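You operate a simulated robot arm through the tools that you are given. There is no shell and no other tool.

The job below is to be done with a simulated two-armed robot. You get a single attempt, and the scene is never put back.

## Task
Tip cleaner on the dish cloth and wipe the oily smear off the counter.
Fine: stand the cleaner bottle back and shut its flip cap; put the cloth back. Set down upright: cleaner bottle. Where these are worked on the way, their far stop is far enough and under half their travel is too little: flip cap. What is to be rubbed or washed off counts as gone when no trace of it is left.

Only the result counts: the job must be done as asked and must still hold three seconds after the hand-in. Knocking over, shifting, dropping, spilling or breaking anything else fails it. A push-on lid holds only when it is set on centred and level and pressed home; a screw cap is set on level and turned clockwise until tight. Flat cloth is picked up by pressing the open fingertips on it (5 to 10 N) and closing them slowly along it; thin cloth reads only 2 to 8 mm in the jaws.

## Robot
Two 7-joint arms with fingered hands on one trunk that stands fixed in place. Base frame: the origin is at the foot of the trunk, x ahead of it, y to its left, z up. Readings come in m, degrees, newtons and seconds.
The left shoulder is at [0.029, 0.125, 1.277], the right one opposite. With the tool pointing down near the work surface each hand reaches from about 0.36 to 0.8 m from the base axis, measured 20 degrees to its own side. Payload 4 kg a hand.
Tool frame (each hand has its own): the origin (TCP) lies between the finger pads and is the grasp point; the fingertips stand 0.029 m ahead of it; z points along the fingers, y is the line along which they close. The gripper opens to 0.1 m; its body begins 0.034 m behind the TCP. The gripper is a hand of 5 fingers: y runs from the thumb to the fingers, the wrist lies at [-0.015, -0.105, -0.177] in the tool frame, and closing takes about 1.5 s.
Orientation is that of the tool frame in the base frame, as a unit quaternion [w, x, y, z]. With the fingers straight down and the wrist toward the robot, the tool's x, y and z point along [0, 1, 0], [1, 0, 0] and [0, 0, -1] of the base frame.

## Interface
- The arms move only by the tool step_arm. It takes "left_steps", "right_steps" or both (then of equal length, played together; a hand with none holds still); each is a list of rows, each an object (a shift or turn left out is 0, a gripper value left out holds the last) with "linear": the shift along the tool's x, y, z in cm, a list of three; "delta_rot": the turn, a rotation vector about the tool's x, y, z in degrees, a list of three. In form: [{"linear": [dx, dy, dz], "delta_rot": [wx, wy, wz]}, ...]. A call has 1 to 20 rows; each row shifts and turns the commanded pose from where the row before left it, along the tool's axes as they then stand. "left_fingers" and "right_fingers" are, for a hand that has rows, the closure in counts, from 0 (fully open) to 255 (shut), set as the call begins (left out, the last holds). Each row takes 0.2 s and may step no farther than 0.05 m and 8.6 degrees from the row before; otherwise, or with a gripper value out of range, the whole call is refused. Where a pose cannot be reached the arm comes as near as it can. A force on the tool above 40 N (or 10 N above the force at the start of the call, whichever is more), or a blocked arm, ends the call early, and 0.2 s more pass. The fingers move at their own pace (about 0.045 m/s each) and stop on an object; they squeeze with about 23 N. The grip force told is the motor's: it shows also when the fingers shut on nothing. Time passes only in rows, and 0.2 s behind the last, so rows that do not move let the fingers close. It gives the time, the measured TCP pose, the force on the tool (base axes), the opening and the grip force at its end, in the units of the frame above (readings bear some noise), with the torque about the TCP (base axes, N m) and any sound that the robot's microphone picked up, and new pictures: "pictures" is both (left out), scene, wrist or none (wrist: the cameras of the hands that moved).
- Cameras (640 x 400 px; columns grow to the right, rows downward): "scene" is now at [0.113, 0.0503, 1.4263]; the picture's right is [0.56, -0.83, -0.00], its down [-0.32, -0.22, -0.92] and it looks along [0.77, 0.51, -0.39] (base axes); focal length 327 px, centre (320, 200). "left" rides on the left gripper at [-0.066, -0.086, -0.121] in its tool frame; the picture's right is [-0.76, -0.31, 0.58], its down [0.59, -0.70, 0.40] and it looks along [0.28, 0.64, 0.71] (tool axes); focal length 247 px, centre (320, 200). "right" rides on the right gripper at [0.066, -0.086, -0.121] in its tool frame; the picture's right is [-0.76, 0.31, -0.58], its down [-0.59, -0.70, 0.40] and it looks along [-0.28, 0.64, 0.71] (tool axes); focal length 247 px, centre (320, 200).
- slide_trunk(by): moves the trunk up (or, below 0, down) by that many m; the arms and the scene camera ride with it, the base frame stays. It gives what a move gives, with no picture.
- grasp_type(shape, hand): the hand has 5 fingers and takes this shape, open, in about a second: jaw (thumb against the fingers, like two jaws); tri (thumb and two fingers); tip (a fingertip pinch); poke (one finger out to press); point (the index stretched); flat (the hand flat); cup (the hand cupped); fist (a fist). The gripper value then closes the fingers along that shape, each until it touches; the sizes above hold for jaw. It gives what a move gives, with no picture.
- turn_head(pan, tilt): turns the head with the scene camera to pan (to the left, within 80 degrees either way) and tilt (down, from -29 to 69), counted from straight ahead of the robot (the tilt from the chest, where the trunk bows). It gives what a move gives, and a new picture of the scene camera.
- probe_pixels(camera, pixels): for up to 12 pixels [column, row] of the newest picture of that camera ("zoom" is the newest enlarged one), the place [x, y, z] in the base frame of the surface seen there, good to about 0.002 m. No time passes.
- inspect(camera, box): a new picture of the part [left, top, right, bottom] of that camera's present view, enlarged. No time passes.
- sign_off(): hands the job in; it is judged then, once.

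Open the grippers and draw the arms clear of the work before you hand the job in, unless the task says otherwise.

The tools are called after "Emit:" as name(argument=value, ...) on one line, values as JSON. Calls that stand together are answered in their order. step_arm: Moves the arms, as the interface text tells. Its arguments: {"type":"object","properties":{"left_steps":{"type":"array","items":{"type":"object","properties":{"linear":{"type":"array","items":{"type":"number"}},"delta_rot":{"type":"array","items":{"type":"number"}}}}},"left_fingers":{"type":"number"},"right_steps":{"type":"array","items":{"type":"object","properties":{"linear":{"type":"array","items":{"type":"number"}},"delta_rot":{"type":"array","items":{"type":"number"}}}}},"right_fingers":{"type":"number"},"pictures":{"type":"string","enum":["both","scene","wrist","none"]}},"required":[]} The other tools are called the same way: slide_trunk (by) moves the trunk up or down; grasp_type (shape, hand) gives the hand a shape; turn_head (pan, tilt) turns the head that bears the scene camera; probe_pixels (camera, pixels) gives the place of the surface under pixels of a picture; inspect (camera, box) takes an enlarged picture of a part of a camera's view; sign_off () hands the job in.

At the start:

```text
clock: 0.0
left_eef_pos: [0.4329, 0.4494, 1.3017]
left_tool_rot: [0.0, 0.707, 0.707, 0.0]
left_force: [-0.4, 0.0, 0.5]
left_wrist_torque: [-0.01, -0.01, -0.03]
left_opening: 0.0996
left_finger_force: 0.1
left_shape: jaw
right_eef_pos: [0.5524, 0.0687, 1.1996]
right_tool_rot: [0.0, 0.707, 0.707, 0.0]
right_force: [-0.2, 0.2, 0.3]
right_wrist_torque: [0.0, 0.0, 0.02]
right_opening: 0.0999
right_finger_force: 0.0
right_shape: jaw
trunk travel left (down, up): [-0.475, 0.272]
head pan, tilt (commanded): [33.8, 22.8]
```

scene: 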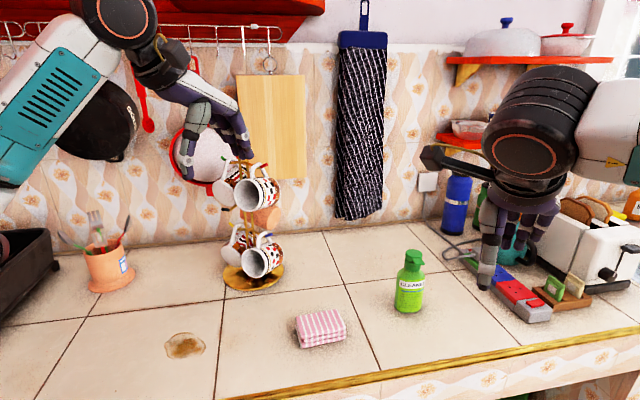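
right: 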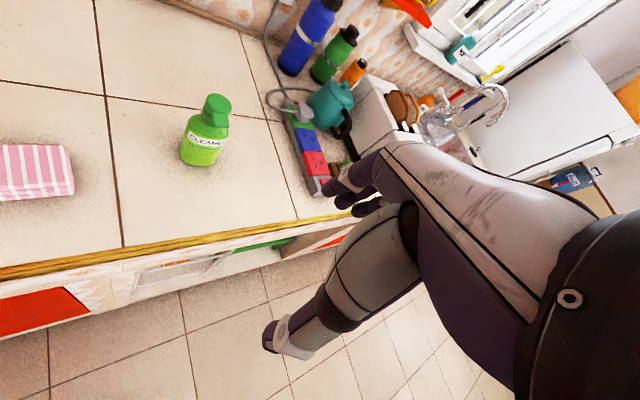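
left: 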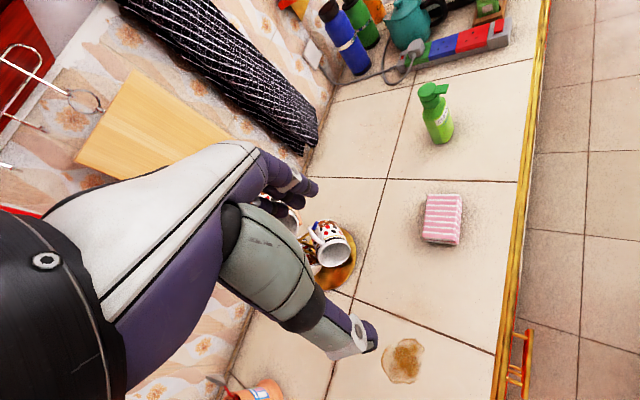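

The scene shows the green cleaner bottle near (410,283), the pink striped folded cloth near (320,328) and the smear near (185,345). I'll probe these places and take close views.

Emit:
probe_pixels(camera="scene", pixels=[[410, 254], [411, 265], [409, 285], [407, 308], [297, 318], [342, 312], [346, 335], [301, 347], [185, 345], [167, 345], [204, 345], [185, 356]])

Emit:
inspect(camera="scene", box=[370, 230, 450, 330])

Emit:
inspect(camera="scene", box=[140, 280, 380, 400])

```text
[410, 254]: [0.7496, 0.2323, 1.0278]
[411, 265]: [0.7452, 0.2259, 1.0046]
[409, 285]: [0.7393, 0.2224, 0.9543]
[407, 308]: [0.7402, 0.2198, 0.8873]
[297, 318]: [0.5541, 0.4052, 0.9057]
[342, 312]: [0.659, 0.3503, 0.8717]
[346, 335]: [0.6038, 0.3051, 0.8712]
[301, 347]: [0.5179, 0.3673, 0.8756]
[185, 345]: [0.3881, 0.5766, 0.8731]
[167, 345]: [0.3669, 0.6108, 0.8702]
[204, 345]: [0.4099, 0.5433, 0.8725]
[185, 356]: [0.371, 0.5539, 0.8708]
```

```text
4.00 times, centred on (410, 280) of scene
```

zoom: 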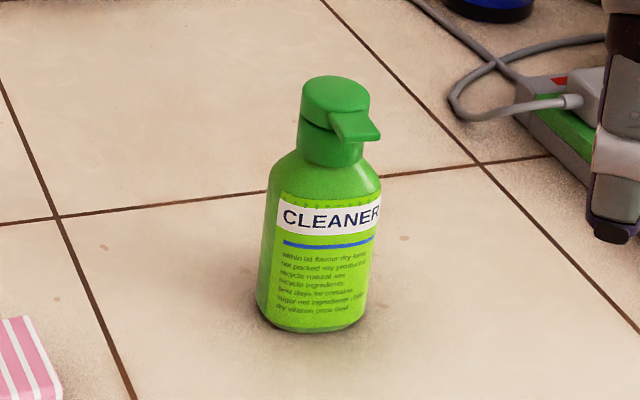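

```text
2.67 times, centred on (260, 340) of scene
```

zoom: 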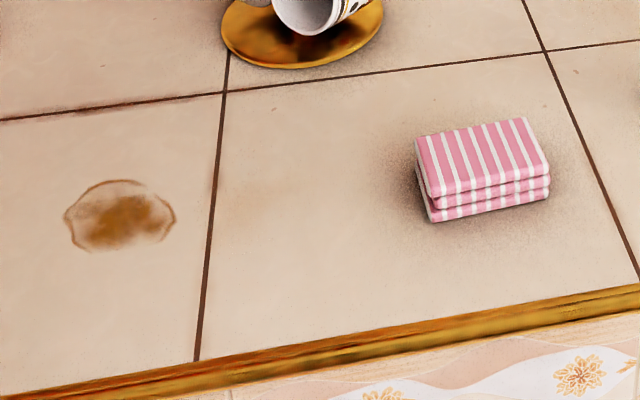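

The newest zoom shows the cloth as a three-layer folded pad with its top corners near (418,138), (524,119), (547,166) and (431,194). I'll probe those corners together with the smear's outline.

Emit:
probe_pixels(camera="zoom", pixels=[[420, 140], [522, 121], [544, 164], [434, 191], [435, 218], [545, 193], [480, 155], [66, 220], [174, 218], [120, 182], [90, 247], [480, 215]])

Emit:
turn_head(pan=22, tilt=32)

```text
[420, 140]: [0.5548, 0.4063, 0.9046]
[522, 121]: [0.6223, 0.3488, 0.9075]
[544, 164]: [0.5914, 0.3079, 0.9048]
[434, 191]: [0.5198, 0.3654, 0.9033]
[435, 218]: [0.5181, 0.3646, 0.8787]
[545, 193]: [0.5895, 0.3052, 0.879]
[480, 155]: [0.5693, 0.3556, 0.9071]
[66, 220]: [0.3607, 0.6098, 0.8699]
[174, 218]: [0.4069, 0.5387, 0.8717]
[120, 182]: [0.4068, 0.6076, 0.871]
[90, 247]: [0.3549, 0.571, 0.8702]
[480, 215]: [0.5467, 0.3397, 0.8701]
```

```text
clock: 0.7
left_eef_pos: [0.4336, 0.4498, 1.3008]
left_tool_rot: [0.0, 0.707, 0.707, 0.0]
left_force: [-0.9, 0.9, -0.4]
left_wrist_torque: [-0.02, -0.02, -0.01]
left_opening: 0.0997
left_finger_force: 0.1
left_shape: jaw
right_eef_pos: [0.5533, 0.069, 1.201]
right_tool_rot: [0.0, 0.707, 0.707, 0.001]
right_force: [-0.6, 0.5, -0.3]
right_wrist_torque: [0.0, 0.01, -0.05]
right_opening: 0.0997
right_finger_force: 0.1
right_shape: jaw
trunk travel left (down, up): [-0.475, 0.272]
head pan, tilt (commanded): [22.0, 32.0]
```

scene: 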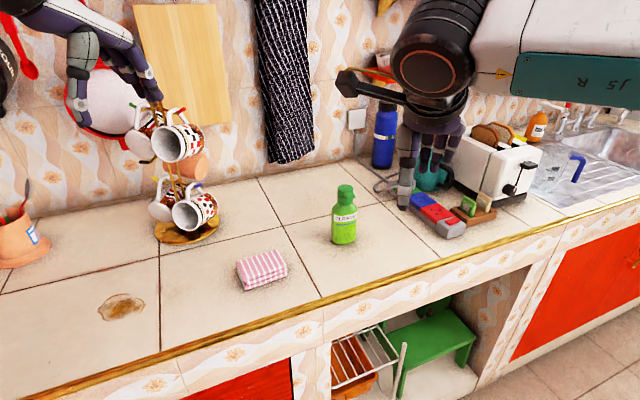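

The head now shows the bottle at (344,215), the cloth at (262,270) and the mug tree at (185,200). I'll zoom in on the bottle cap and probe the bottle.

Emit:
inspect(camera="scene", box=[320, 175, 370, 255])

Emit:
inspect(camera="right", box=[160, 80, 250, 180])

Emit:
inspect(camera="left", box=[400, 70, 470, 160])

Emit:
probe_pixels(camera="scene", pixels=[[344, 186], [334, 225], [355, 225], [344, 243], [185, 200], [165, 150], [187, 230], [405, 200], [430, 212], [384, 150], [210, 225], [175, 115]])

```text
5.00 times, centred on (345, 215) of scene
```

zoom: 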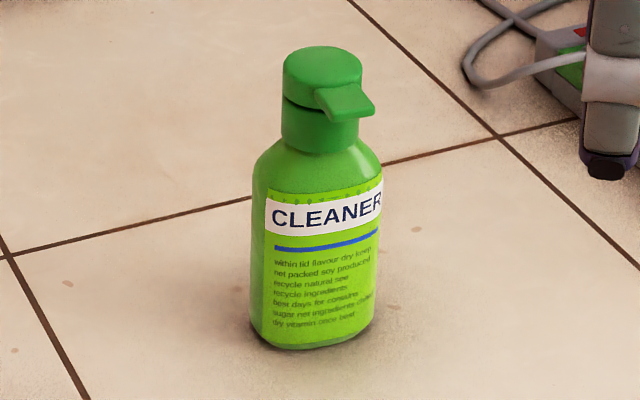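

```text
4.00 times, centred on (205, 130) of right
```

zoom: 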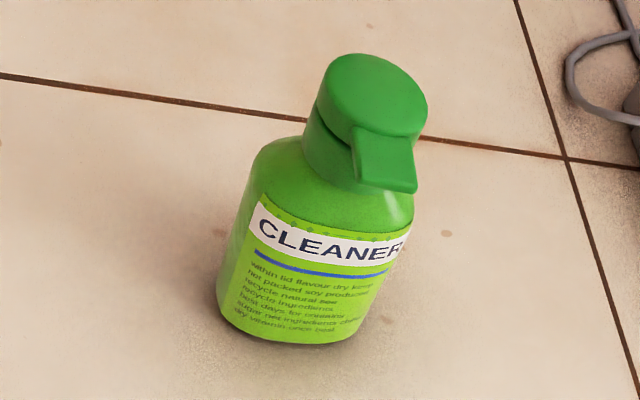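

```text
4.44 times, centred on (435, 115) of left
```

zoom: 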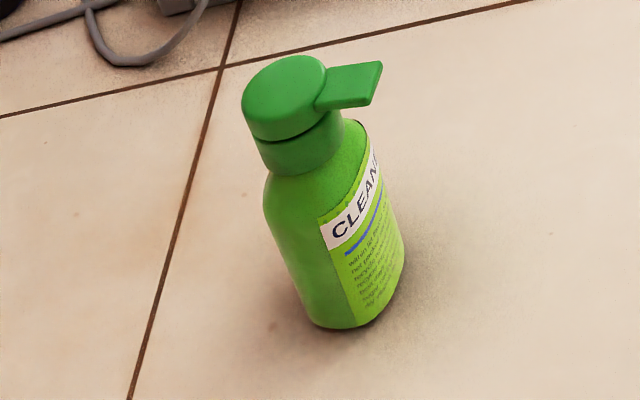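

```text
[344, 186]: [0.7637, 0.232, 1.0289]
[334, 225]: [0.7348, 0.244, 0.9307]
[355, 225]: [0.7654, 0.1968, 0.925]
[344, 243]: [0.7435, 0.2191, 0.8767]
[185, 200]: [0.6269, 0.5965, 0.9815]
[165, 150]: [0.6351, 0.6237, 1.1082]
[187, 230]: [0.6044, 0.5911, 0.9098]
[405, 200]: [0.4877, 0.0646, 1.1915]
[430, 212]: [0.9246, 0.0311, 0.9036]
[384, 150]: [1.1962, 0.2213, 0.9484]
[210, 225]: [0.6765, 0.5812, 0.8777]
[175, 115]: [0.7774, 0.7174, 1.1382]
```

The three zooms show a flattened bottle whose cap tab sticks out toward the robot's right. The newest zoom is the left one, with the tab tip near (372,85) and the cap top near (285,90), so I'll probe those and the body edges.

Emit:
probe_pixels(camera="zoom", pixels=[[285, 90], [250, 95], [300, 65], [270, 118], [315, 75], [376, 68], [368, 100], [345, 85], [325, 104], [290, 155], [300, 250], [370, 230]])

Emit:
inspect(camera="scene", box=[328, 178, 360, 208])

```text
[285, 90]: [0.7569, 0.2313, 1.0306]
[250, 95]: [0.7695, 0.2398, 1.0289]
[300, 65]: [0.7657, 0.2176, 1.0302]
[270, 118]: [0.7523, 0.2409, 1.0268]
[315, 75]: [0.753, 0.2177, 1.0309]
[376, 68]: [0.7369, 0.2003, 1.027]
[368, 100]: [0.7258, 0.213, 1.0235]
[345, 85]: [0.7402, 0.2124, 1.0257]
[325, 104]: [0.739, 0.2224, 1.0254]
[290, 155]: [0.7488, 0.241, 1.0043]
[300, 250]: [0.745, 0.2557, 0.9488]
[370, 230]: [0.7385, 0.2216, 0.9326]
```

```text
13.33 times, centred on (344, 193) of scene
```

zoom: 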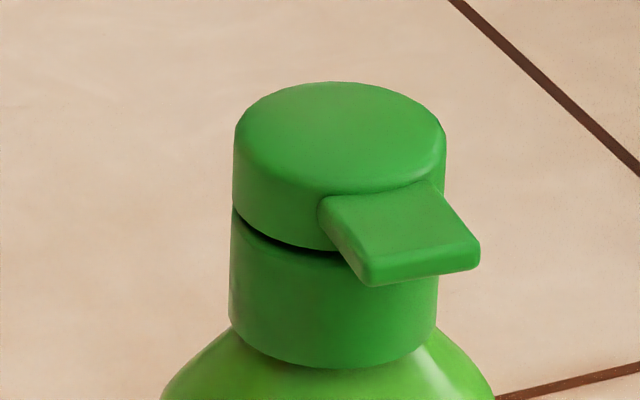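

The tab points toward about (-0.8,-0.6) from the cap centre (0.762,0.230), and the flat label face looks the same way. I plan to grip the bottle with the left hand across its thin side, so I first turn the left hand in place: yaw 37°, then pitch it to 30° below level.

Emit:
step_arm(left_steps=[{"delta_rot": [0, 0, -7.374]}, {"delta_rot": [0, 0, -7.374]}, {"delta_rot": [0, 0, -7.374]}, {"delta_rot": [0, 0, -7.374]}, {"delta_rot": [0, 0, -7.374]}, {"delta_rot": [0, -7.5, 0]}, {"delta_rot": [0, -7.5, 0]}, {"delta_rot": [0, -7.5, 0]}, {"delta_rot": [0, -7.5, 0]}, {"delta_rot": [0, -7.5, 0]}, {"delta_rot": [0, -7.5, 0]}, {"delta_rot": [0, -7.5, 0]}, {"delta_rot": [0, -7.5, 0]}], pictures="both")

```text
clock: 3.5
left_eef_pos: [0.434, 0.4505, 1.3019]
left_tool_rot: [0.448, 0.387, 0.774, -0.223]
left_force: [0.1, 0.2, -0.1]
left_wrist_torque: [-0.01, 0.03, 0.0]
left_opening: 0.0996
left_finger_force: 0.1
left_shape: jaw
right_eef_pos: [0.5532, 0.0699, 1.2011]
right_tool_rot: [0.0, 0.707, 0.707, 0.0]
right_force: [-0.1, -0.8, -0.5]
right_wrist_torque: [0.01, 0.0, -0.01]
right_opening: 0.0999
right_finger_force: 0.0
right_shape: jaw
trunk travel left (down, up): [-0.475, 0.272]
head pan, tilt (commanded): [22.0, 32.0]
```

scene: 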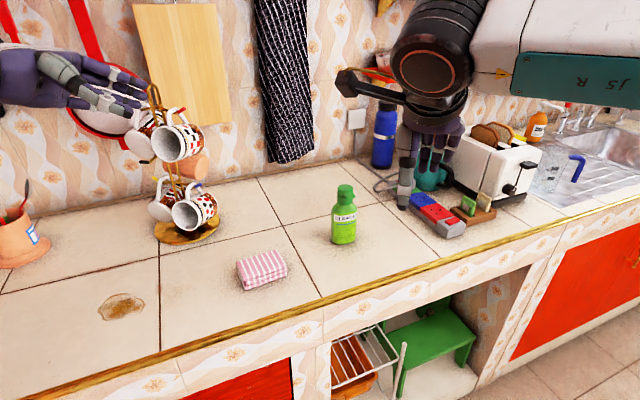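
left: 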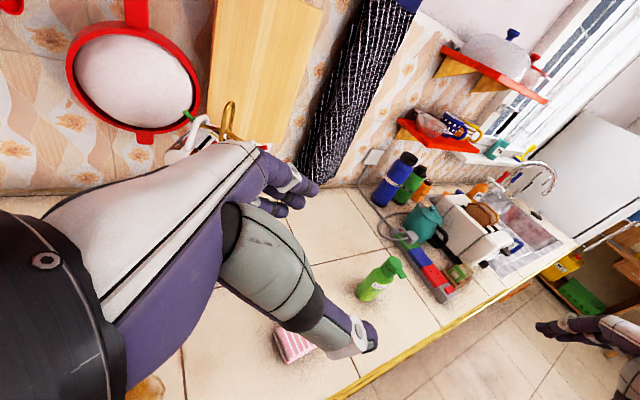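

The left hand turned as wanted, and the mug tree is the nearest hazard. I'll probe the mug edges at (185,143), (203,212), (163,212) and (145,150) before translating.

Emit:
probe_pixels(camera="scene", pixels=[[175, 145], [198, 143], [203, 212], [180, 215], [160, 212], [140, 148], [195, 168], [153, 90], [215, 212], [185, 225], [128, 152], [205, 145]])

Emit:
inspect(camera="scene", box=[60, 60, 300, 260])

```text
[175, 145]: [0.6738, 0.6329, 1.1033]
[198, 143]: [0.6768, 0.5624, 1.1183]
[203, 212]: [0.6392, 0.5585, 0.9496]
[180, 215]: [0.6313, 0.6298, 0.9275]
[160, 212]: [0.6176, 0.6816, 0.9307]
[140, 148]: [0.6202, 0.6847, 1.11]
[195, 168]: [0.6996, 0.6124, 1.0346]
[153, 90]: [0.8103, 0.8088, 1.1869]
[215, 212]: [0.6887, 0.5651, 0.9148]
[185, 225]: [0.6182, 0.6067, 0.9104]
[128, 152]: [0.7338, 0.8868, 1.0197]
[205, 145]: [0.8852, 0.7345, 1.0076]
```

```text
2.00 times, centred on (180, 160) of scene
```

zoom: 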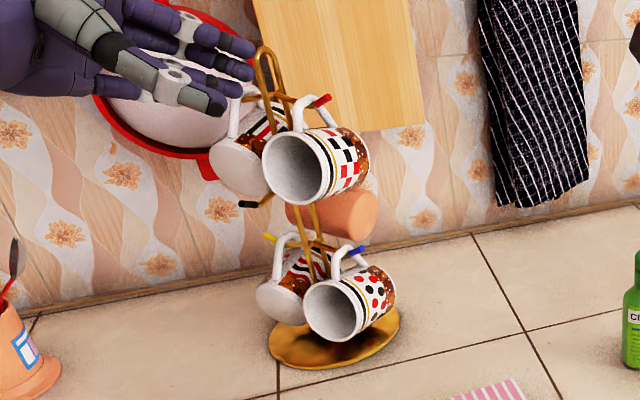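

The mugs stay beyond roughly (0.62,0.56), so a path that first runs along the fingers and then forward keeps clear of them. I move the left hand to the pre-grasp point about 13 cm short of the bottle.

Emit:
step_arm(left_steps=[{"linear": [-0.13, 0.05, 4.31]}, {"linear": [-0.13, 0.05, 4.31]}, {"linear": [-0.13, 0.05, 4.31]}, {"linear": [-0.13, 0.05, 4.31]}, {"linear": [-0.13, 0.05, 4.31]}, {"linear": [2.23, 2.1, 2.65]}, {"linear": [2.23, 2.1, 2.65]}, {"linear": [2.23, 2.1, 2.65]}, {"linear": [2.23, 2.1, 2.65]}, {"linear": [2.23, 2.1, 2.65]}, {"linear": [2.23, 2.1, 2.65]}], pictures="both")

```text
clock: 5.9
left_eef_pos: [0.6957, 0.3176, 1.0026]
left_tool_rot: [0.447, 0.388, 0.775, -0.224]
left_force: [-0.2, -0.7, 0.1]
left_wrist_torque: [0.03, 0.01, 0.0]
left_opening: 0.0996
left_finger_force: 0.1
left_shape: jaw
right_eef_pos: [0.5537, 0.0678, 1.1997]
right_tool_rot: [-0.001, 0.707, 0.707, 0.0]
right_force: [-0.2, 0.4, 0.1]
right_wrist_torque: [0.03, 0.02, -0.05]
right_opening: 0.0995
right_finger_force: 0.0
right_shape: jaw
trunk travel left (down, up): [-0.475, 0.272]
head pan, tilt (commanded): [22.0, 32.0]
```

scene: 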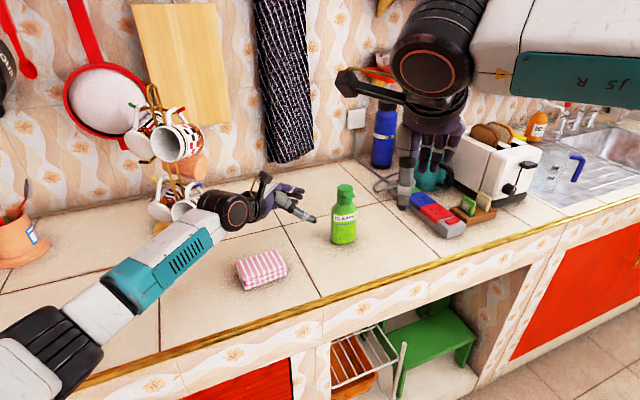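
left: 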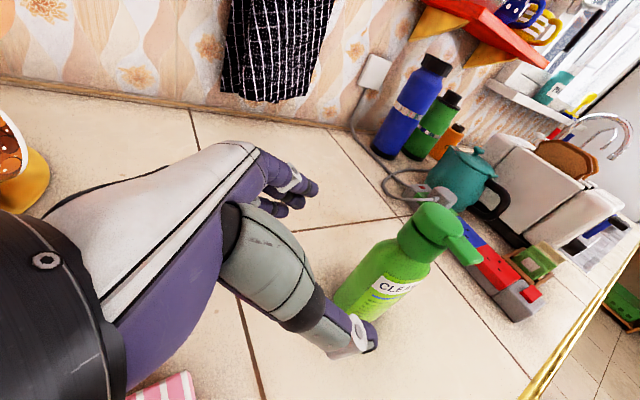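

The left hand is at (0.696,0.318,1.003), with the bottle at (390,265) in the wrist view between thumb and fingers. I zoom in on both views to refine the bottle's centre before closing in.

Emit:
inspect(camera="scene", box=[240, 160, 380, 260])

Emit:
inspect(camera="left", box=[300, 180, 500, 360])

Emit:
probe_pixels(camera="left", pixels=[[436, 218], [345, 285], [365, 260], [390, 250], [400, 275], [380, 310], [428, 265], [432, 240], [415, 212], [455, 228], [470, 255], [462, 240]])

```text
4.00 times, centred on (310, 210) of scene
```

zoom: 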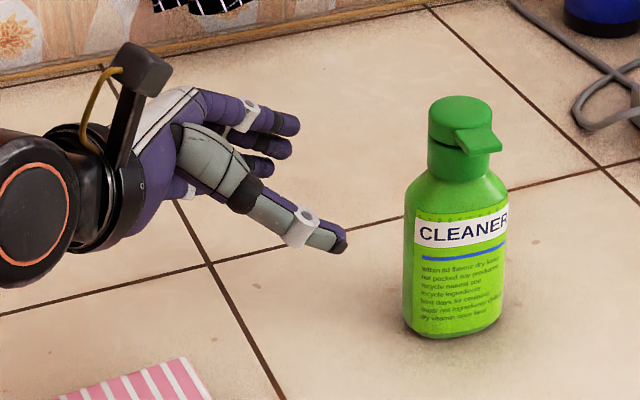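

```text
2.22 times, centred on (400, 270) of left
```

zoom: 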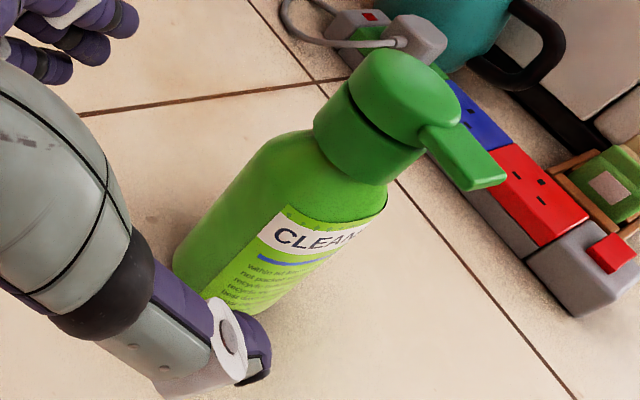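

```text
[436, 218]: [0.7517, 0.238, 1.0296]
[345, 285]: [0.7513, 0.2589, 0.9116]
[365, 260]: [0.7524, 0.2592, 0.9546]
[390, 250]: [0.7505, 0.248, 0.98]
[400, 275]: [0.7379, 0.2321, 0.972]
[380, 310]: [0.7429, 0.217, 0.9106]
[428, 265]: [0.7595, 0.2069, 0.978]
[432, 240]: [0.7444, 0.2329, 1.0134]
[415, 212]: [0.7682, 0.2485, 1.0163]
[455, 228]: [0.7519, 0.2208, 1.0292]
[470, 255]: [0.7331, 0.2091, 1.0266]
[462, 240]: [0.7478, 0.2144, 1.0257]
```

The bottle's left flank is at (0.751,0.259), so its half width is about 3 cm. A flatter hand avoids the palm touching it, so I reduce the pitch to 15° and advance until the TCP is about 1.2 cm short of the bottle axis.

Emit:
step_arm(left_steps=[{"delta_rot": [0, -7.5, 0]}, {"delta_rot": [0, -7.5, 0]}, {"linear": [0.61, -0.03, 2.17]}, {"linear": [0.61, -0.03, 2.17]}, {"linear": [0.61, -0.03, 2.17]}, {"linear": [0.61, -0.03, 2.17]}, {"linear": [0.61, -0.03, 2.17]}], pictures="both")

```text
clock: 7.5
left_eef_pos: [0.7503, 0.2387, 0.9435]
left_tool_rot: [0.544, 0.355, 0.709, -0.273]
left_force: [-0.1, 0.5, -0.1]
left_wrist_torque: [0.01, 0.02, 0.03]
left_opening: 0.0997
left_finger_force: 0.0
left_shape: jaw
right_eef_pos: [0.5544, 0.0662, 1.2006]
right_tool_rot: [0.0, 0.707, 0.707, 0.0]
right_force: [0.2, -0.5, -0.4]
right_wrist_torque: [0.0, -0.04, 0.03]
right_opening: 0.0997
right_finger_force: 0.1
right_shape: jaw
trunk travel left (down, up): [-0.475, 0.272]
head pan, tilt (commanded): [22.0, 32.0]
```

scene: 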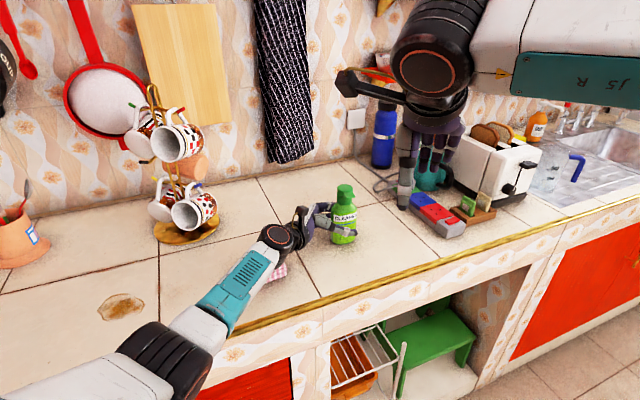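
left: 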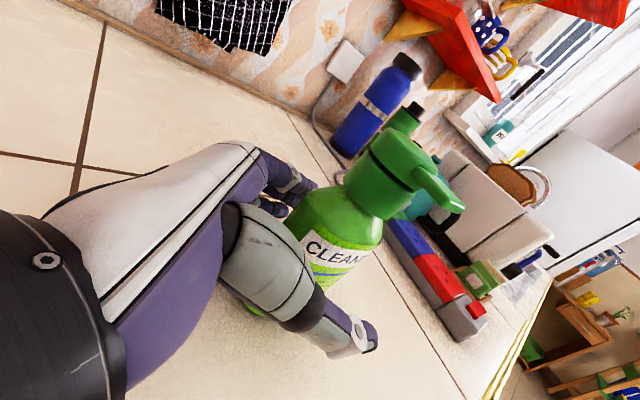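

The hand now straddles the bottle, with the cap free above it at (345,190). I zoom in to check the alignment and the clearance over the cloth before closing.

Emit:
inspect(camera="scene", box=[220, 170, 380, 300])

Emit:
inspect(camera="left", box=[220, 100, 500, 380])

```text
3.08 times, centred on (300, 235) of scene
```

zoom: 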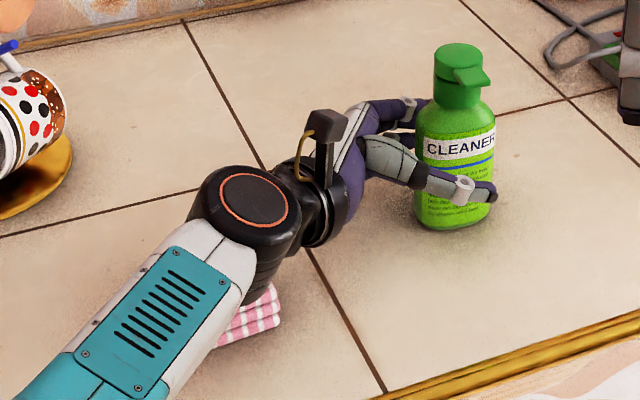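

```text
1.43 times, centred on (360, 240) of left
```

zoom: 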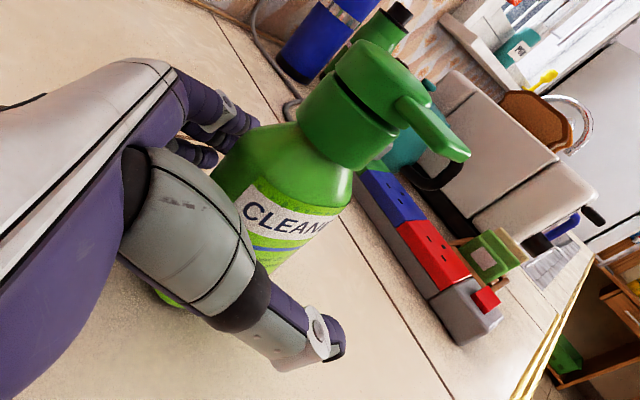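

Thumb and fingers bracket the bottle body and the forearm passes above the cloth with no force read. I close the left hand and wait about 2 s.

Emit:
step_arm(left_steps=[{}, {}, {}, {}, {}, {}, {}, {}, {}, {}], left_fingers=255, pictures="both")

```text
clock: 9.7
left_eef_pos: [0.7502, 0.2401, 0.9442]
left_tool_rot: [0.545, 0.355, 0.709, -0.273]
left_force: [0.7, 0.4, -0.1]
left_wrist_torque: [0.07, -0.07, -0.03]
left_opening: 0.04
left_finger_force: 22.8
left_shape: jaw
right_eef_pos: [0.5533, 0.0691, 1.2008]
right_tool_rot: [0.0, 0.707, 0.707, 0.0]
right_force: [-1.0, -0.3, 0.3]
right_wrist_torque: [-0.01, 0.0, 0.0]
right_opening: 0.0997
right_finger_force: 0.0
right_shape: jaw
trunk travel left (down, up): [-0.475, 0.272]
head pan, tilt (commanded): [22.0, 32.0]
```

scene: 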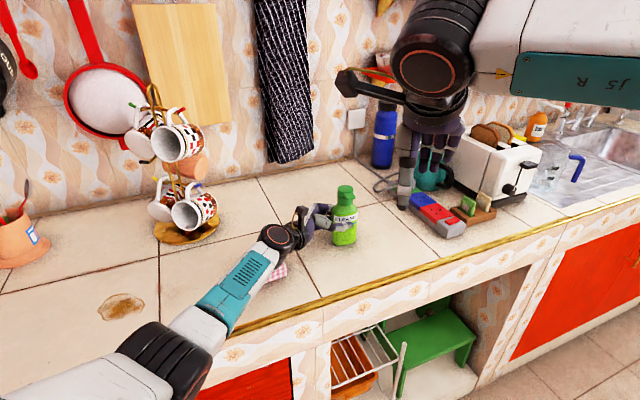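
left: 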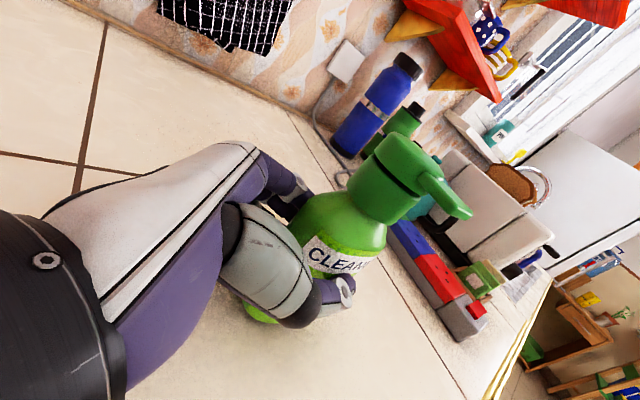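

The bottle is gripped with a 4.0 cm opening and has barely moved. Next I shape the right hand to "poke" so one finger can lift the tab.

Emit:
grasp_type(hand="right", shape="poke")

Emit:
turn_head(pan=10, tilt=25)

Emit:
inspect(camera="right", box=[0, 0, 640, 400])

```text
clock: 10.6
left_eef_pos: [0.75, 0.2405, 0.9438]
left_tool_rot: [0.544, 0.355, 0.71, -0.272]
left_force: [0.2, -0.3, -0.4]
left_wrist_torque: [0.09, -0.06, 0.02]
left_opening: 0.0402
left_finger_force: 22.4
left_shape: jaw
right_eef_pos: [0.5537, 0.0686, 1.1996]
right_tool_rot: [0.0, 0.707, 0.707, 0.0]
right_force: [-0.2, 0.3, 0.2]
right_wrist_torque: [0.0, 0.0, -0.03]
right_opening: 0.0
right_finger_force: 0.0
right_shape: poke
trunk travel left (down, up): [-0.475, 0.272]
head pan, tilt (commanded): [22.0, 32.0]
```

```text
clock: 11.4
left_eef_pos: [0.7508, 0.2397, 0.945]
left_tool_rot: [0.544, 0.355, 0.71, -0.273]
left_force: [1.2, 0.2, -0.2]
left_wrist_torque: [0.04, -0.04, 0.01]
left_opening: 0.0402
left_finger_force: 23.3
left_shape: jaw
right_eef_pos: [0.5522, 0.0688, 1.2012]
right_tool_rot: [0.0, 0.707, 0.707, 0.0]
right_force: [-0.2, -0.6, -0.5]
right_wrist_torque: [0.0, -0.03, -0.02]
right_opening: 0.0001
right_finger_force: 0.1
right_shape: poke
trunk travel left (down, up): [-0.475, 0.272]
head pan, tilt (commanded): [10.0, 25.0]
```

scene: 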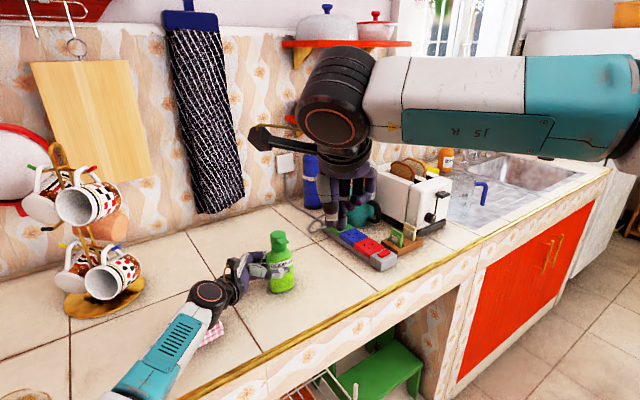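

```text
1.00 times, centred on (320, 200) of right (not enlarged: the box is as wide or as high as the picture)
```

zoom: 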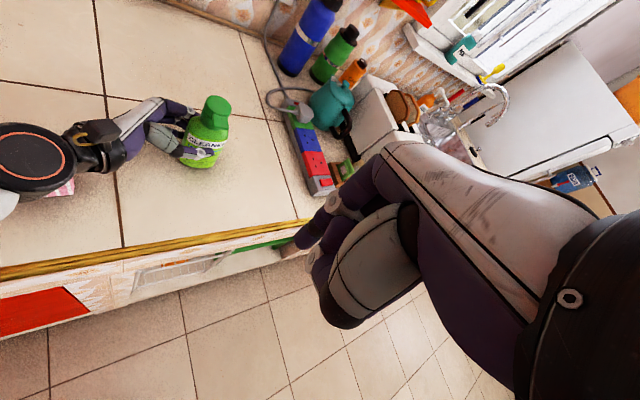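

In the right wrist view the index is stretched, with its tip near (290,248). I probe along it to find the fingertip in the tool frame.

Emit:
inspect(camera="right", box=[260, 170, 420, 340])

Emit:
probe_pixels(camera="right", pixels=[[288, 250], [295, 245], [305, 236], [320, 220], [335, 205], [350, 195], [330, 290], [320, 270], [375, 175], [284, 252]])

Emit:
inspect(camera="scene", box=[280, 140, 400, 260])

```text
2.35 times, centred on (340, 255) of right
```

zoom: 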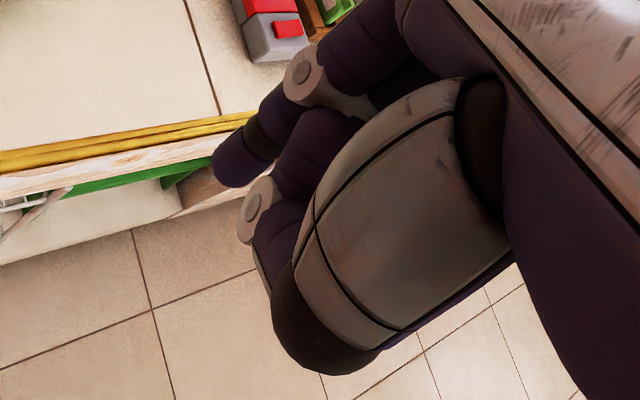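

```text
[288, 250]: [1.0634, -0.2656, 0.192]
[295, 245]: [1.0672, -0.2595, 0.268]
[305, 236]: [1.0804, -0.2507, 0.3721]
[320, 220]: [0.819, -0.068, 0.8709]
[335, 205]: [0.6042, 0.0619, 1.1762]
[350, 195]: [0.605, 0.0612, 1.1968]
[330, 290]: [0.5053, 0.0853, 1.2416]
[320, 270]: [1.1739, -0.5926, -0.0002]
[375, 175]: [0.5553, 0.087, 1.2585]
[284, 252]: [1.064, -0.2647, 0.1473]
```

```text
3.33 times, centred on (340, 200) of scene
```

zoom: 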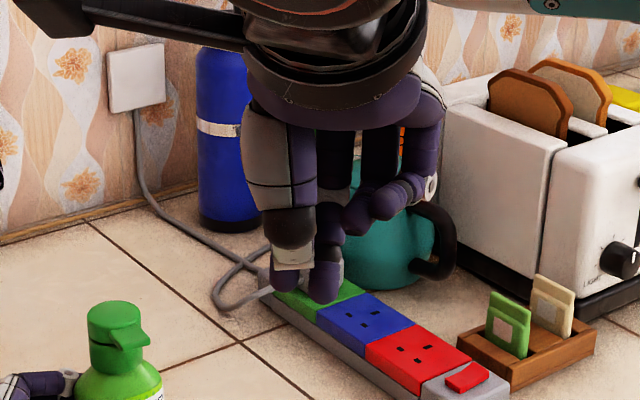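

My pixel guess was off: in the enlarged view the index tip sits near (230,170), i.e. (302,242) in the wrist picture. I'll re-take that enlarged view and then probe it.

Emit:
inspect(camera="right", box=[260, 170, 420, 340])

Emit:
probe_pixels(camera="zoom", pixels=[[225, 168], [240, 172], [255, 145], [270, 115], [305, 75], [345, 60], [290, 150], [262, 205], [300, 350], [330, 300], [280, 280], [380, 20]])

```text
2.35 times, centred on (340, 255) of right
```

zoom: 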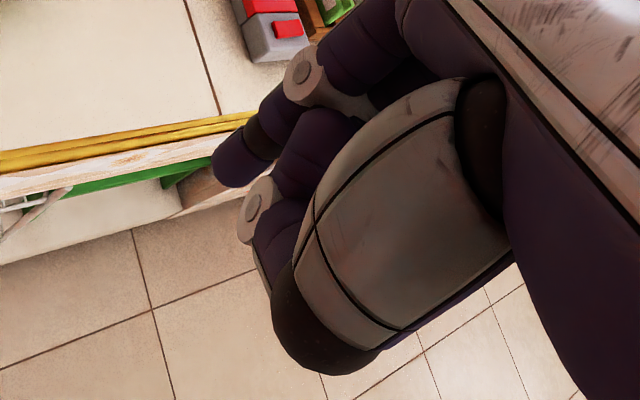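

```text
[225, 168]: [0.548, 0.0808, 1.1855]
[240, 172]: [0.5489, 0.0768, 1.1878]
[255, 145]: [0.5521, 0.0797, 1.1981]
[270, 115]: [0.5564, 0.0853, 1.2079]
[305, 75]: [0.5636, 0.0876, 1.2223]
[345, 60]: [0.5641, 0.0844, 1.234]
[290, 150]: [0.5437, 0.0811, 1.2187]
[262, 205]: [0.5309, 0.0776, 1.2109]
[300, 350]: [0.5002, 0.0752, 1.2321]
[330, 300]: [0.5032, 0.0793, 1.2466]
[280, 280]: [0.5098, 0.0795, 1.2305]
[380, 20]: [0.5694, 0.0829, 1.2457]
```

The poke fingertip is only about 2 cm ahead of the TCP, with the thumb close by. I'll try the "point" shape to see whether the index stands out further.

Emit:
grasp_type(hand="right", shape="point")

Emit:
inspect(camera="right", box=[200, 150, 440, 340])

Emit:
inspect(camera="scene", box=[280, 140, 400, 260])

```text
clock: 12.3
left_eef_pos: [0.7504, 0.2402, 0.9443]
left_tool_rot: [0.544, 0.355, 0.71, -0.273]
left_force: [0.9, 0.1, 0.5]
left_wrist_torque: [0.06, -0.1, -0.02]
left_opening: 0.0399
left_finger_force: 23.2
left_shape: jaw
right_eef_pos: [0.5528, 0.0676, 1.1998]
right_tool_rot: [0.0, 0.707, 0.707, 0.0]
right_force: [-0.1, -0.1, -0.5]
right_wrist_torque: [-0.01, -0.02, -0.01]
right_opening: 0.0
right_finger_force: 0.0
right_shape: point
trunk travel left (down, up): [-0.475, 0.272]
head pan, tilt (commanded): [10.0, 25.0]
```

```text
2.11 times, centred on (320, 245) of right
```

zoom: 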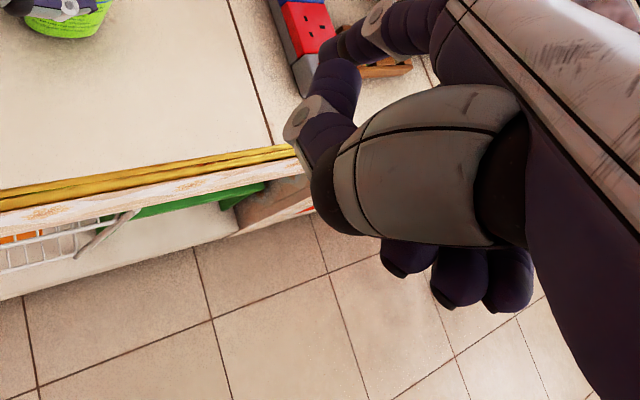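

```text
3.33 times, centred on (340, 200) of scene
```

zoom: 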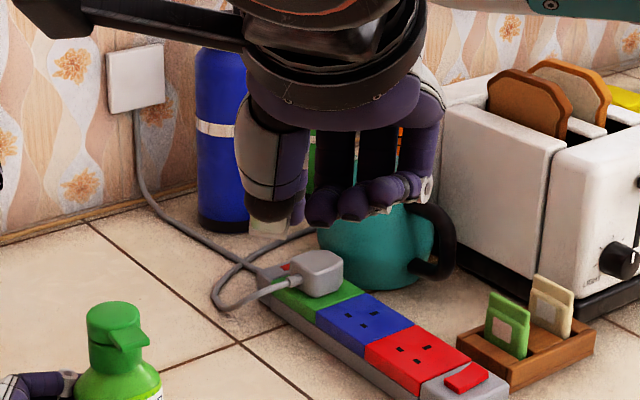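

The "point" view shows the index's ring at (375,15) and its tip near (340,48). I probe there to see where that fingertip lies.

Emit:
inspect(camera="right", box=[290, 100, 420, 230])

Emit:
probe_pixels(camera="zoom", pixels=[[250, 180], [300, 150], [350, 120], [280, 230], [250, 250], [300, 300], [240, 290], [400, 150]])

```text
3.08 times, centred on (355, 165) of right
```

zoom: 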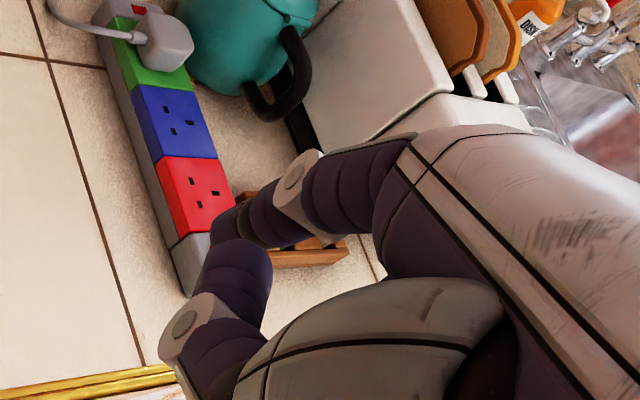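

```text
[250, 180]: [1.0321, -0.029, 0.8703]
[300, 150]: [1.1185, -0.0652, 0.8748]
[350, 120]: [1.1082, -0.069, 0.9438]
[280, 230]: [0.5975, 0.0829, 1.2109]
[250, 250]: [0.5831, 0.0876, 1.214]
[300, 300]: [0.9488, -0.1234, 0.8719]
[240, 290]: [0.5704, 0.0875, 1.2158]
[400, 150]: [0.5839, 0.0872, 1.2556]
```

The poke shape suits better because the index's top surface is the highest part when the hand lies with its tool x axis up. I go back to poke and turn the right hand level in place, pointing toward (0.6,0.8).

Emit:
grasp_type(hand="right", shape="poke")

Emit:
step_arm(right_steps=[{"delta_rot": [0, 0, 7.374]}, {"delta_rot": [0, 0, 7.374]}, {"delta_rot": [0, 0, 7.374]}, {"delta_rot": [0, 0, 7.374]}, {"delta_rot": [0, 0, 7.374]}, {"delta_rot": [0, 7.5, 0]}, {"delta_rot": [0, 7.5, 0]}, {"delta_rot": [0, 7.5, 0]}, {"delta_rot": [0, 7.5, 0]}, {"delta_rot": [0, 7.5, 0]}, {"delta_rot": [0, 7.5, 0]}], pictures="both")

```text
clock: 13.2
left_eef_pos: [0.7504, 0.2397, 0.9438]
left_tool_rot: [0.544, 0.356, 0.709, -0.273]
left_force: [0.3, 0.1, 0.6]
left_wrist_torque: [0.1, -0.11, 0.02]
left_opening: 0.0399
left_finger_force: 23.2
left_shape: jaw
right_eef_pos: [0.5533, 0.0682, 1.2008]
right_tool_rot: [0.0, 0.707, 0.707, 0.0]
right_force: [0.1, 0.0, -0.1]
right_wrist_torque: [-0.02, -0.02, -0.01]
right_opening: 0.0001
right_finger_force: 0.0
right_shape: poke
trunk travel left (down, up): [-0.475, 0.272]
head pan, tilt (commanded): [10.0, 25.0]
```

```text
clock: 15.6
left_eef_pos: [0.7507, 0.2393, 0.9451]
left_tool_rot: [0.545, 0.355, 0.709, -0.273]
left_force: [-0.3, 1.2, -0.4]
left_wrist_torque: [0.1, -0.07, 0.01]
left_opening: 0.0398
left_finger_force: 23.4
left_shape: jaw
right_eef_pos: [0.553, 0.0678, 1.201]
right_tool_rot: [-0.172, 0.826, 0.412, 0.343]
right_force: [-0.1, 0.1, 0.3]
right_wrist_torque: [-0.03, -0.05, -0.01]
right_opening: 0.0
right_finger_force: 0.0
right_shape: poke
trunk travel left (down, up): [-0.475, 0.272]
head pan, tilt (commanded): [10.0, 25.0]
```

scene: 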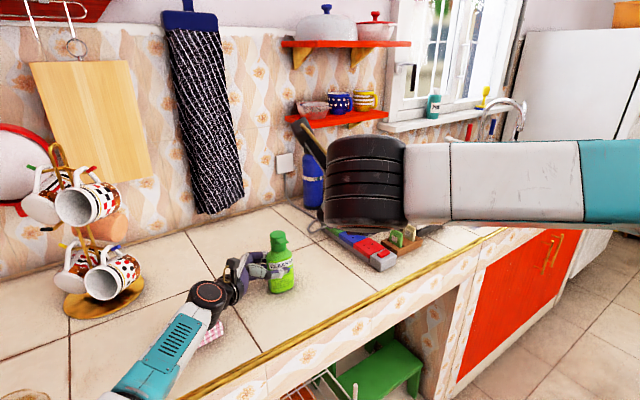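
right: 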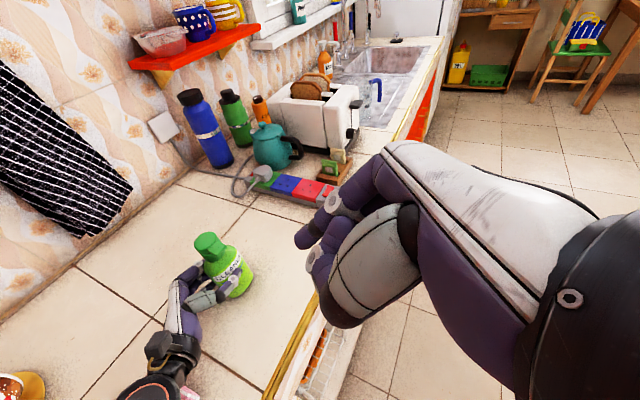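

The right hand is halfway level and the wrist view shows the bottle at (225,265). I finish the turn to 15° below level and move to a spot about 8 cm short of the tab, at its height.

Emit:
step_arm(right_steps=[{"delta_rot": [0, 7.5, 0]}, {"delta_rot": [0, 7.5, 0]}, {"delta_rot": [0, 7.5, 0]}, {"delta_rot": [0, 7.5, 0]}, {"linear": [-2.64, 1.55, 3.08]}, {"linear": [-2.64, 1.55, 3.08]}, {"linear": [-2.64, 1.55, 3.08]}, {"linear": [-2.64, 1.55, 3.08]}, {"linear": [-2.64, 1.55, 3.08]}, {"linear": [-2.64, 1.55, 3.08]}], pictures="both")

Emit:
turn_head(pan=15, tilt=30)

```text
clock: 17.8
left_eef_pos: [0.7506, 0.2398, 0.9451]
left_tool_rot: [0.544, 0.355, 0.71, -0.272]
left_force: [0.0, 0.6, -0.7]
left_wrist_torque: [0.07, -0.03, -0.01]
left_opening: 0.0397
left_finger_force: 22.9
left_shape: jaw
right_eef_pos: [0.685, 0.1928, 1.0392]
right_tool_rot: [-0.269, 0.715, 0.35, 0.542]
right_force: [-0.7, 0.1, 0.1]
right_wrist_torque: [0.0, 0.01, 0.02]
right_opening: 0.0
right_finger_force: 0.1
right_shape: poke
right hand out of reach, approached as far as the arm can: row 4, 5, 6, 7, 8, 9, 10
trunk travel left (down, up): [-0.475, 0.272]
head pan, tilt (commanded): [10.0, 25.0]
```

scene: 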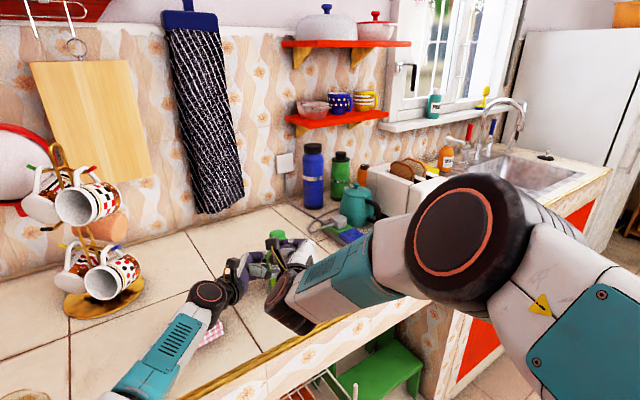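
right: 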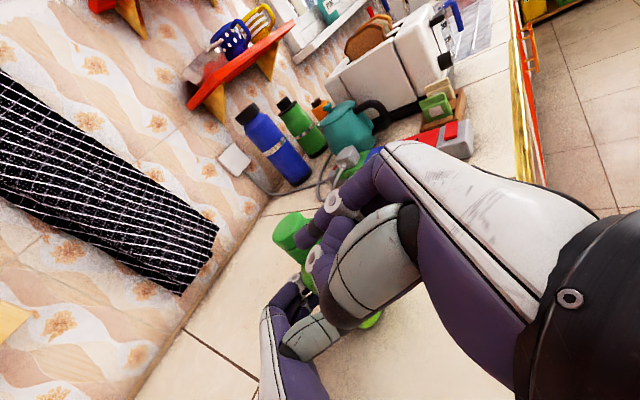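

```text
clock: 18.4
left_eef_pos: [0.7509, 0.24, 0.9454]
left_tool_rot: [0.544, 0.355, 0.71, -0.273]
left_force: [-0.1, -1.0, 0.5]
left_wrist_torque: [0.04, -0.02, 0.0]
left_opening: 0.04
left_finger_force: 23.0
left_shape: jaw
right_eef_pos: [0.6842, 0.1924, 1.04]
right_tool_rot: [-0.27, 0.715, 0.35, 0.541]
right_force: [-0.2, -0.5, 0.9]
right_wrist_torque: [0.01, -0.01, -0.01]
right_opening: 0.0001
right_finger_force: 0.1
right_shape: poke
trunk travel left (down, up): [-0.475, 0.272]
head pan, tilt (commanded): [15.0, 30.0]
```

scene: 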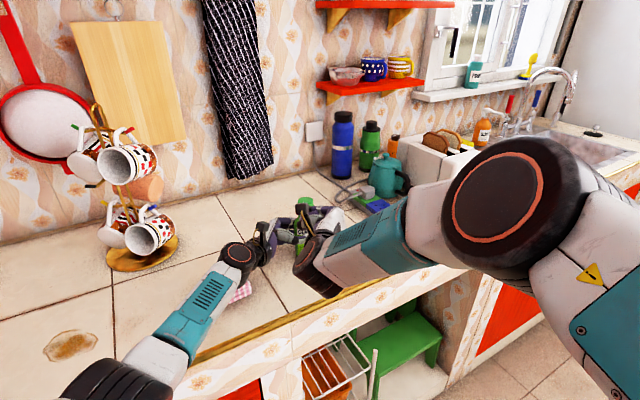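

The right arm stopped short at (0.684,0.192,1.040) instead of (0.710,0.122,1.000), so this wrist direction is out of its range there. I back it away and turn it 25° toward straight ahead to find a reachable heading.

Emit:
step_arm(right_steps=[{"linear": [2.64, -1.55, -3.08]}, {"linear": [2.64, -1.55, -3.08]}, {"linear": [2.64, -1.55, -3.08]}, {"linear": [2.64, -1.55, -3.08]}, {"delta_rot": [-7, 0, 0]}, {"delta_rot": [-7, 0, 0]}, {"delta_rot": [-7, 0, 0]}], pictures="both")

```text
clock: 20.0
left_eef_pos: [0.7493, 0.2408, 0.9452]
left_tool_rot: [0.544, 0.356, 0.709, -0.273]
left_force: [0.7, 0.5, -0.2]
left_wrist_torque: [0.01, -0.01, 0.0]
left_opening: 0.0401
left_finger_force: 23.1
left_shape: jaw
right_eef_pos: [0.5762, 0.1596, 1.1755]
right_tool_rot: [-0.137, 0.748, 0.249, 0.6]
right_force: [0.7, -0.3, -0.2]
right_wrist_torque: [0.01, 0.0, 0.01]
right_opening: 0.0
right_finger_force: 0.1
right_shape: poke
trunk travel left (down, up): [-0.475, 0.272]
head pan, tilt (commanded): [15.0, 30.0]
```

scene: 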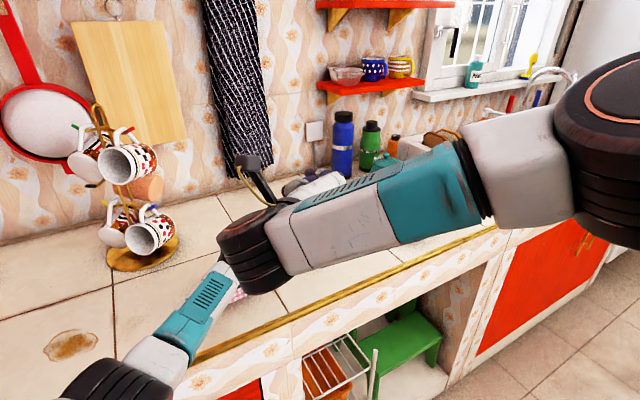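
right: 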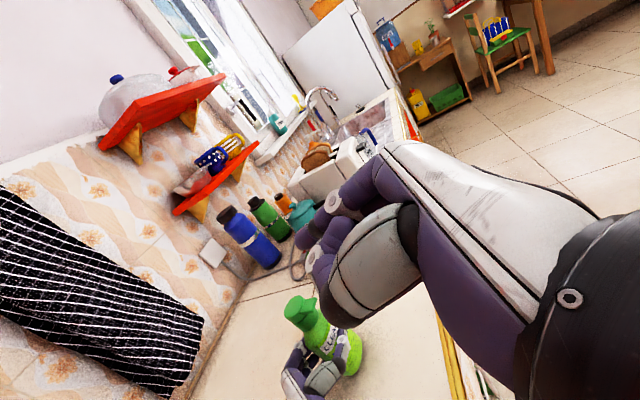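

The commanded pose resets to the actual one, and a heading of 31° is within reach. I move the right hand down to a point about 7 cm short of the tab along the finger's line.

Emit:
step_arm(right_steps=[{"linear": [-3.13, 1.12, 2.52]}, {"linear": [-3.13, 1.12, 2.52]}, {"linear": [-3.13, 1.12, 2.52]}, {"linear": [-3.13, 1.12, 2.52]}, {"linear": [-3.13, 1.12, 2.52]}], pictures="both")

```text
clock: 21.2
left_eef_pos: [0.75, 0.2404, 0.9447]
left_tool_rot: [0.544, 0.355, 0.71, -0.272]
left_force: [0.5, 0.0, -1.0]
left_wrist_torque: [0.04, -0.03, 0.02]
left_opening: 0.04
left_finger_force: 23.1
left_shape: jaw
right_eef_pos: [0.6874, 0.144, 1.0005]
right_tool_rot: [-0.139, 0.747, 0.249, 0.601]
right_force: [0.6, 0.5, 0.5]
right_wrist_torque: [0.0, -0.01, -0.01]
right_opening: 0.0
right_finger_force: 0.2
right_shape: poke
trunk travel left (down, up): [-0.475, 0.272]
head pan, tilt (commanded): [15.0, 30.0]
```

scene: 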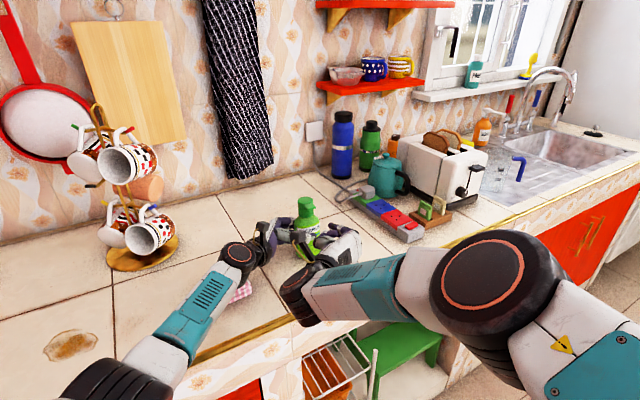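
right: 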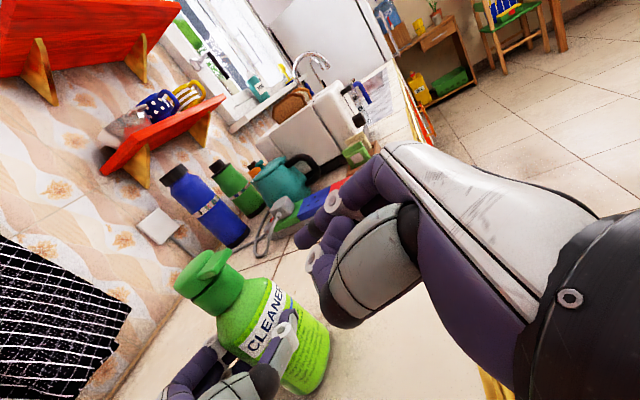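

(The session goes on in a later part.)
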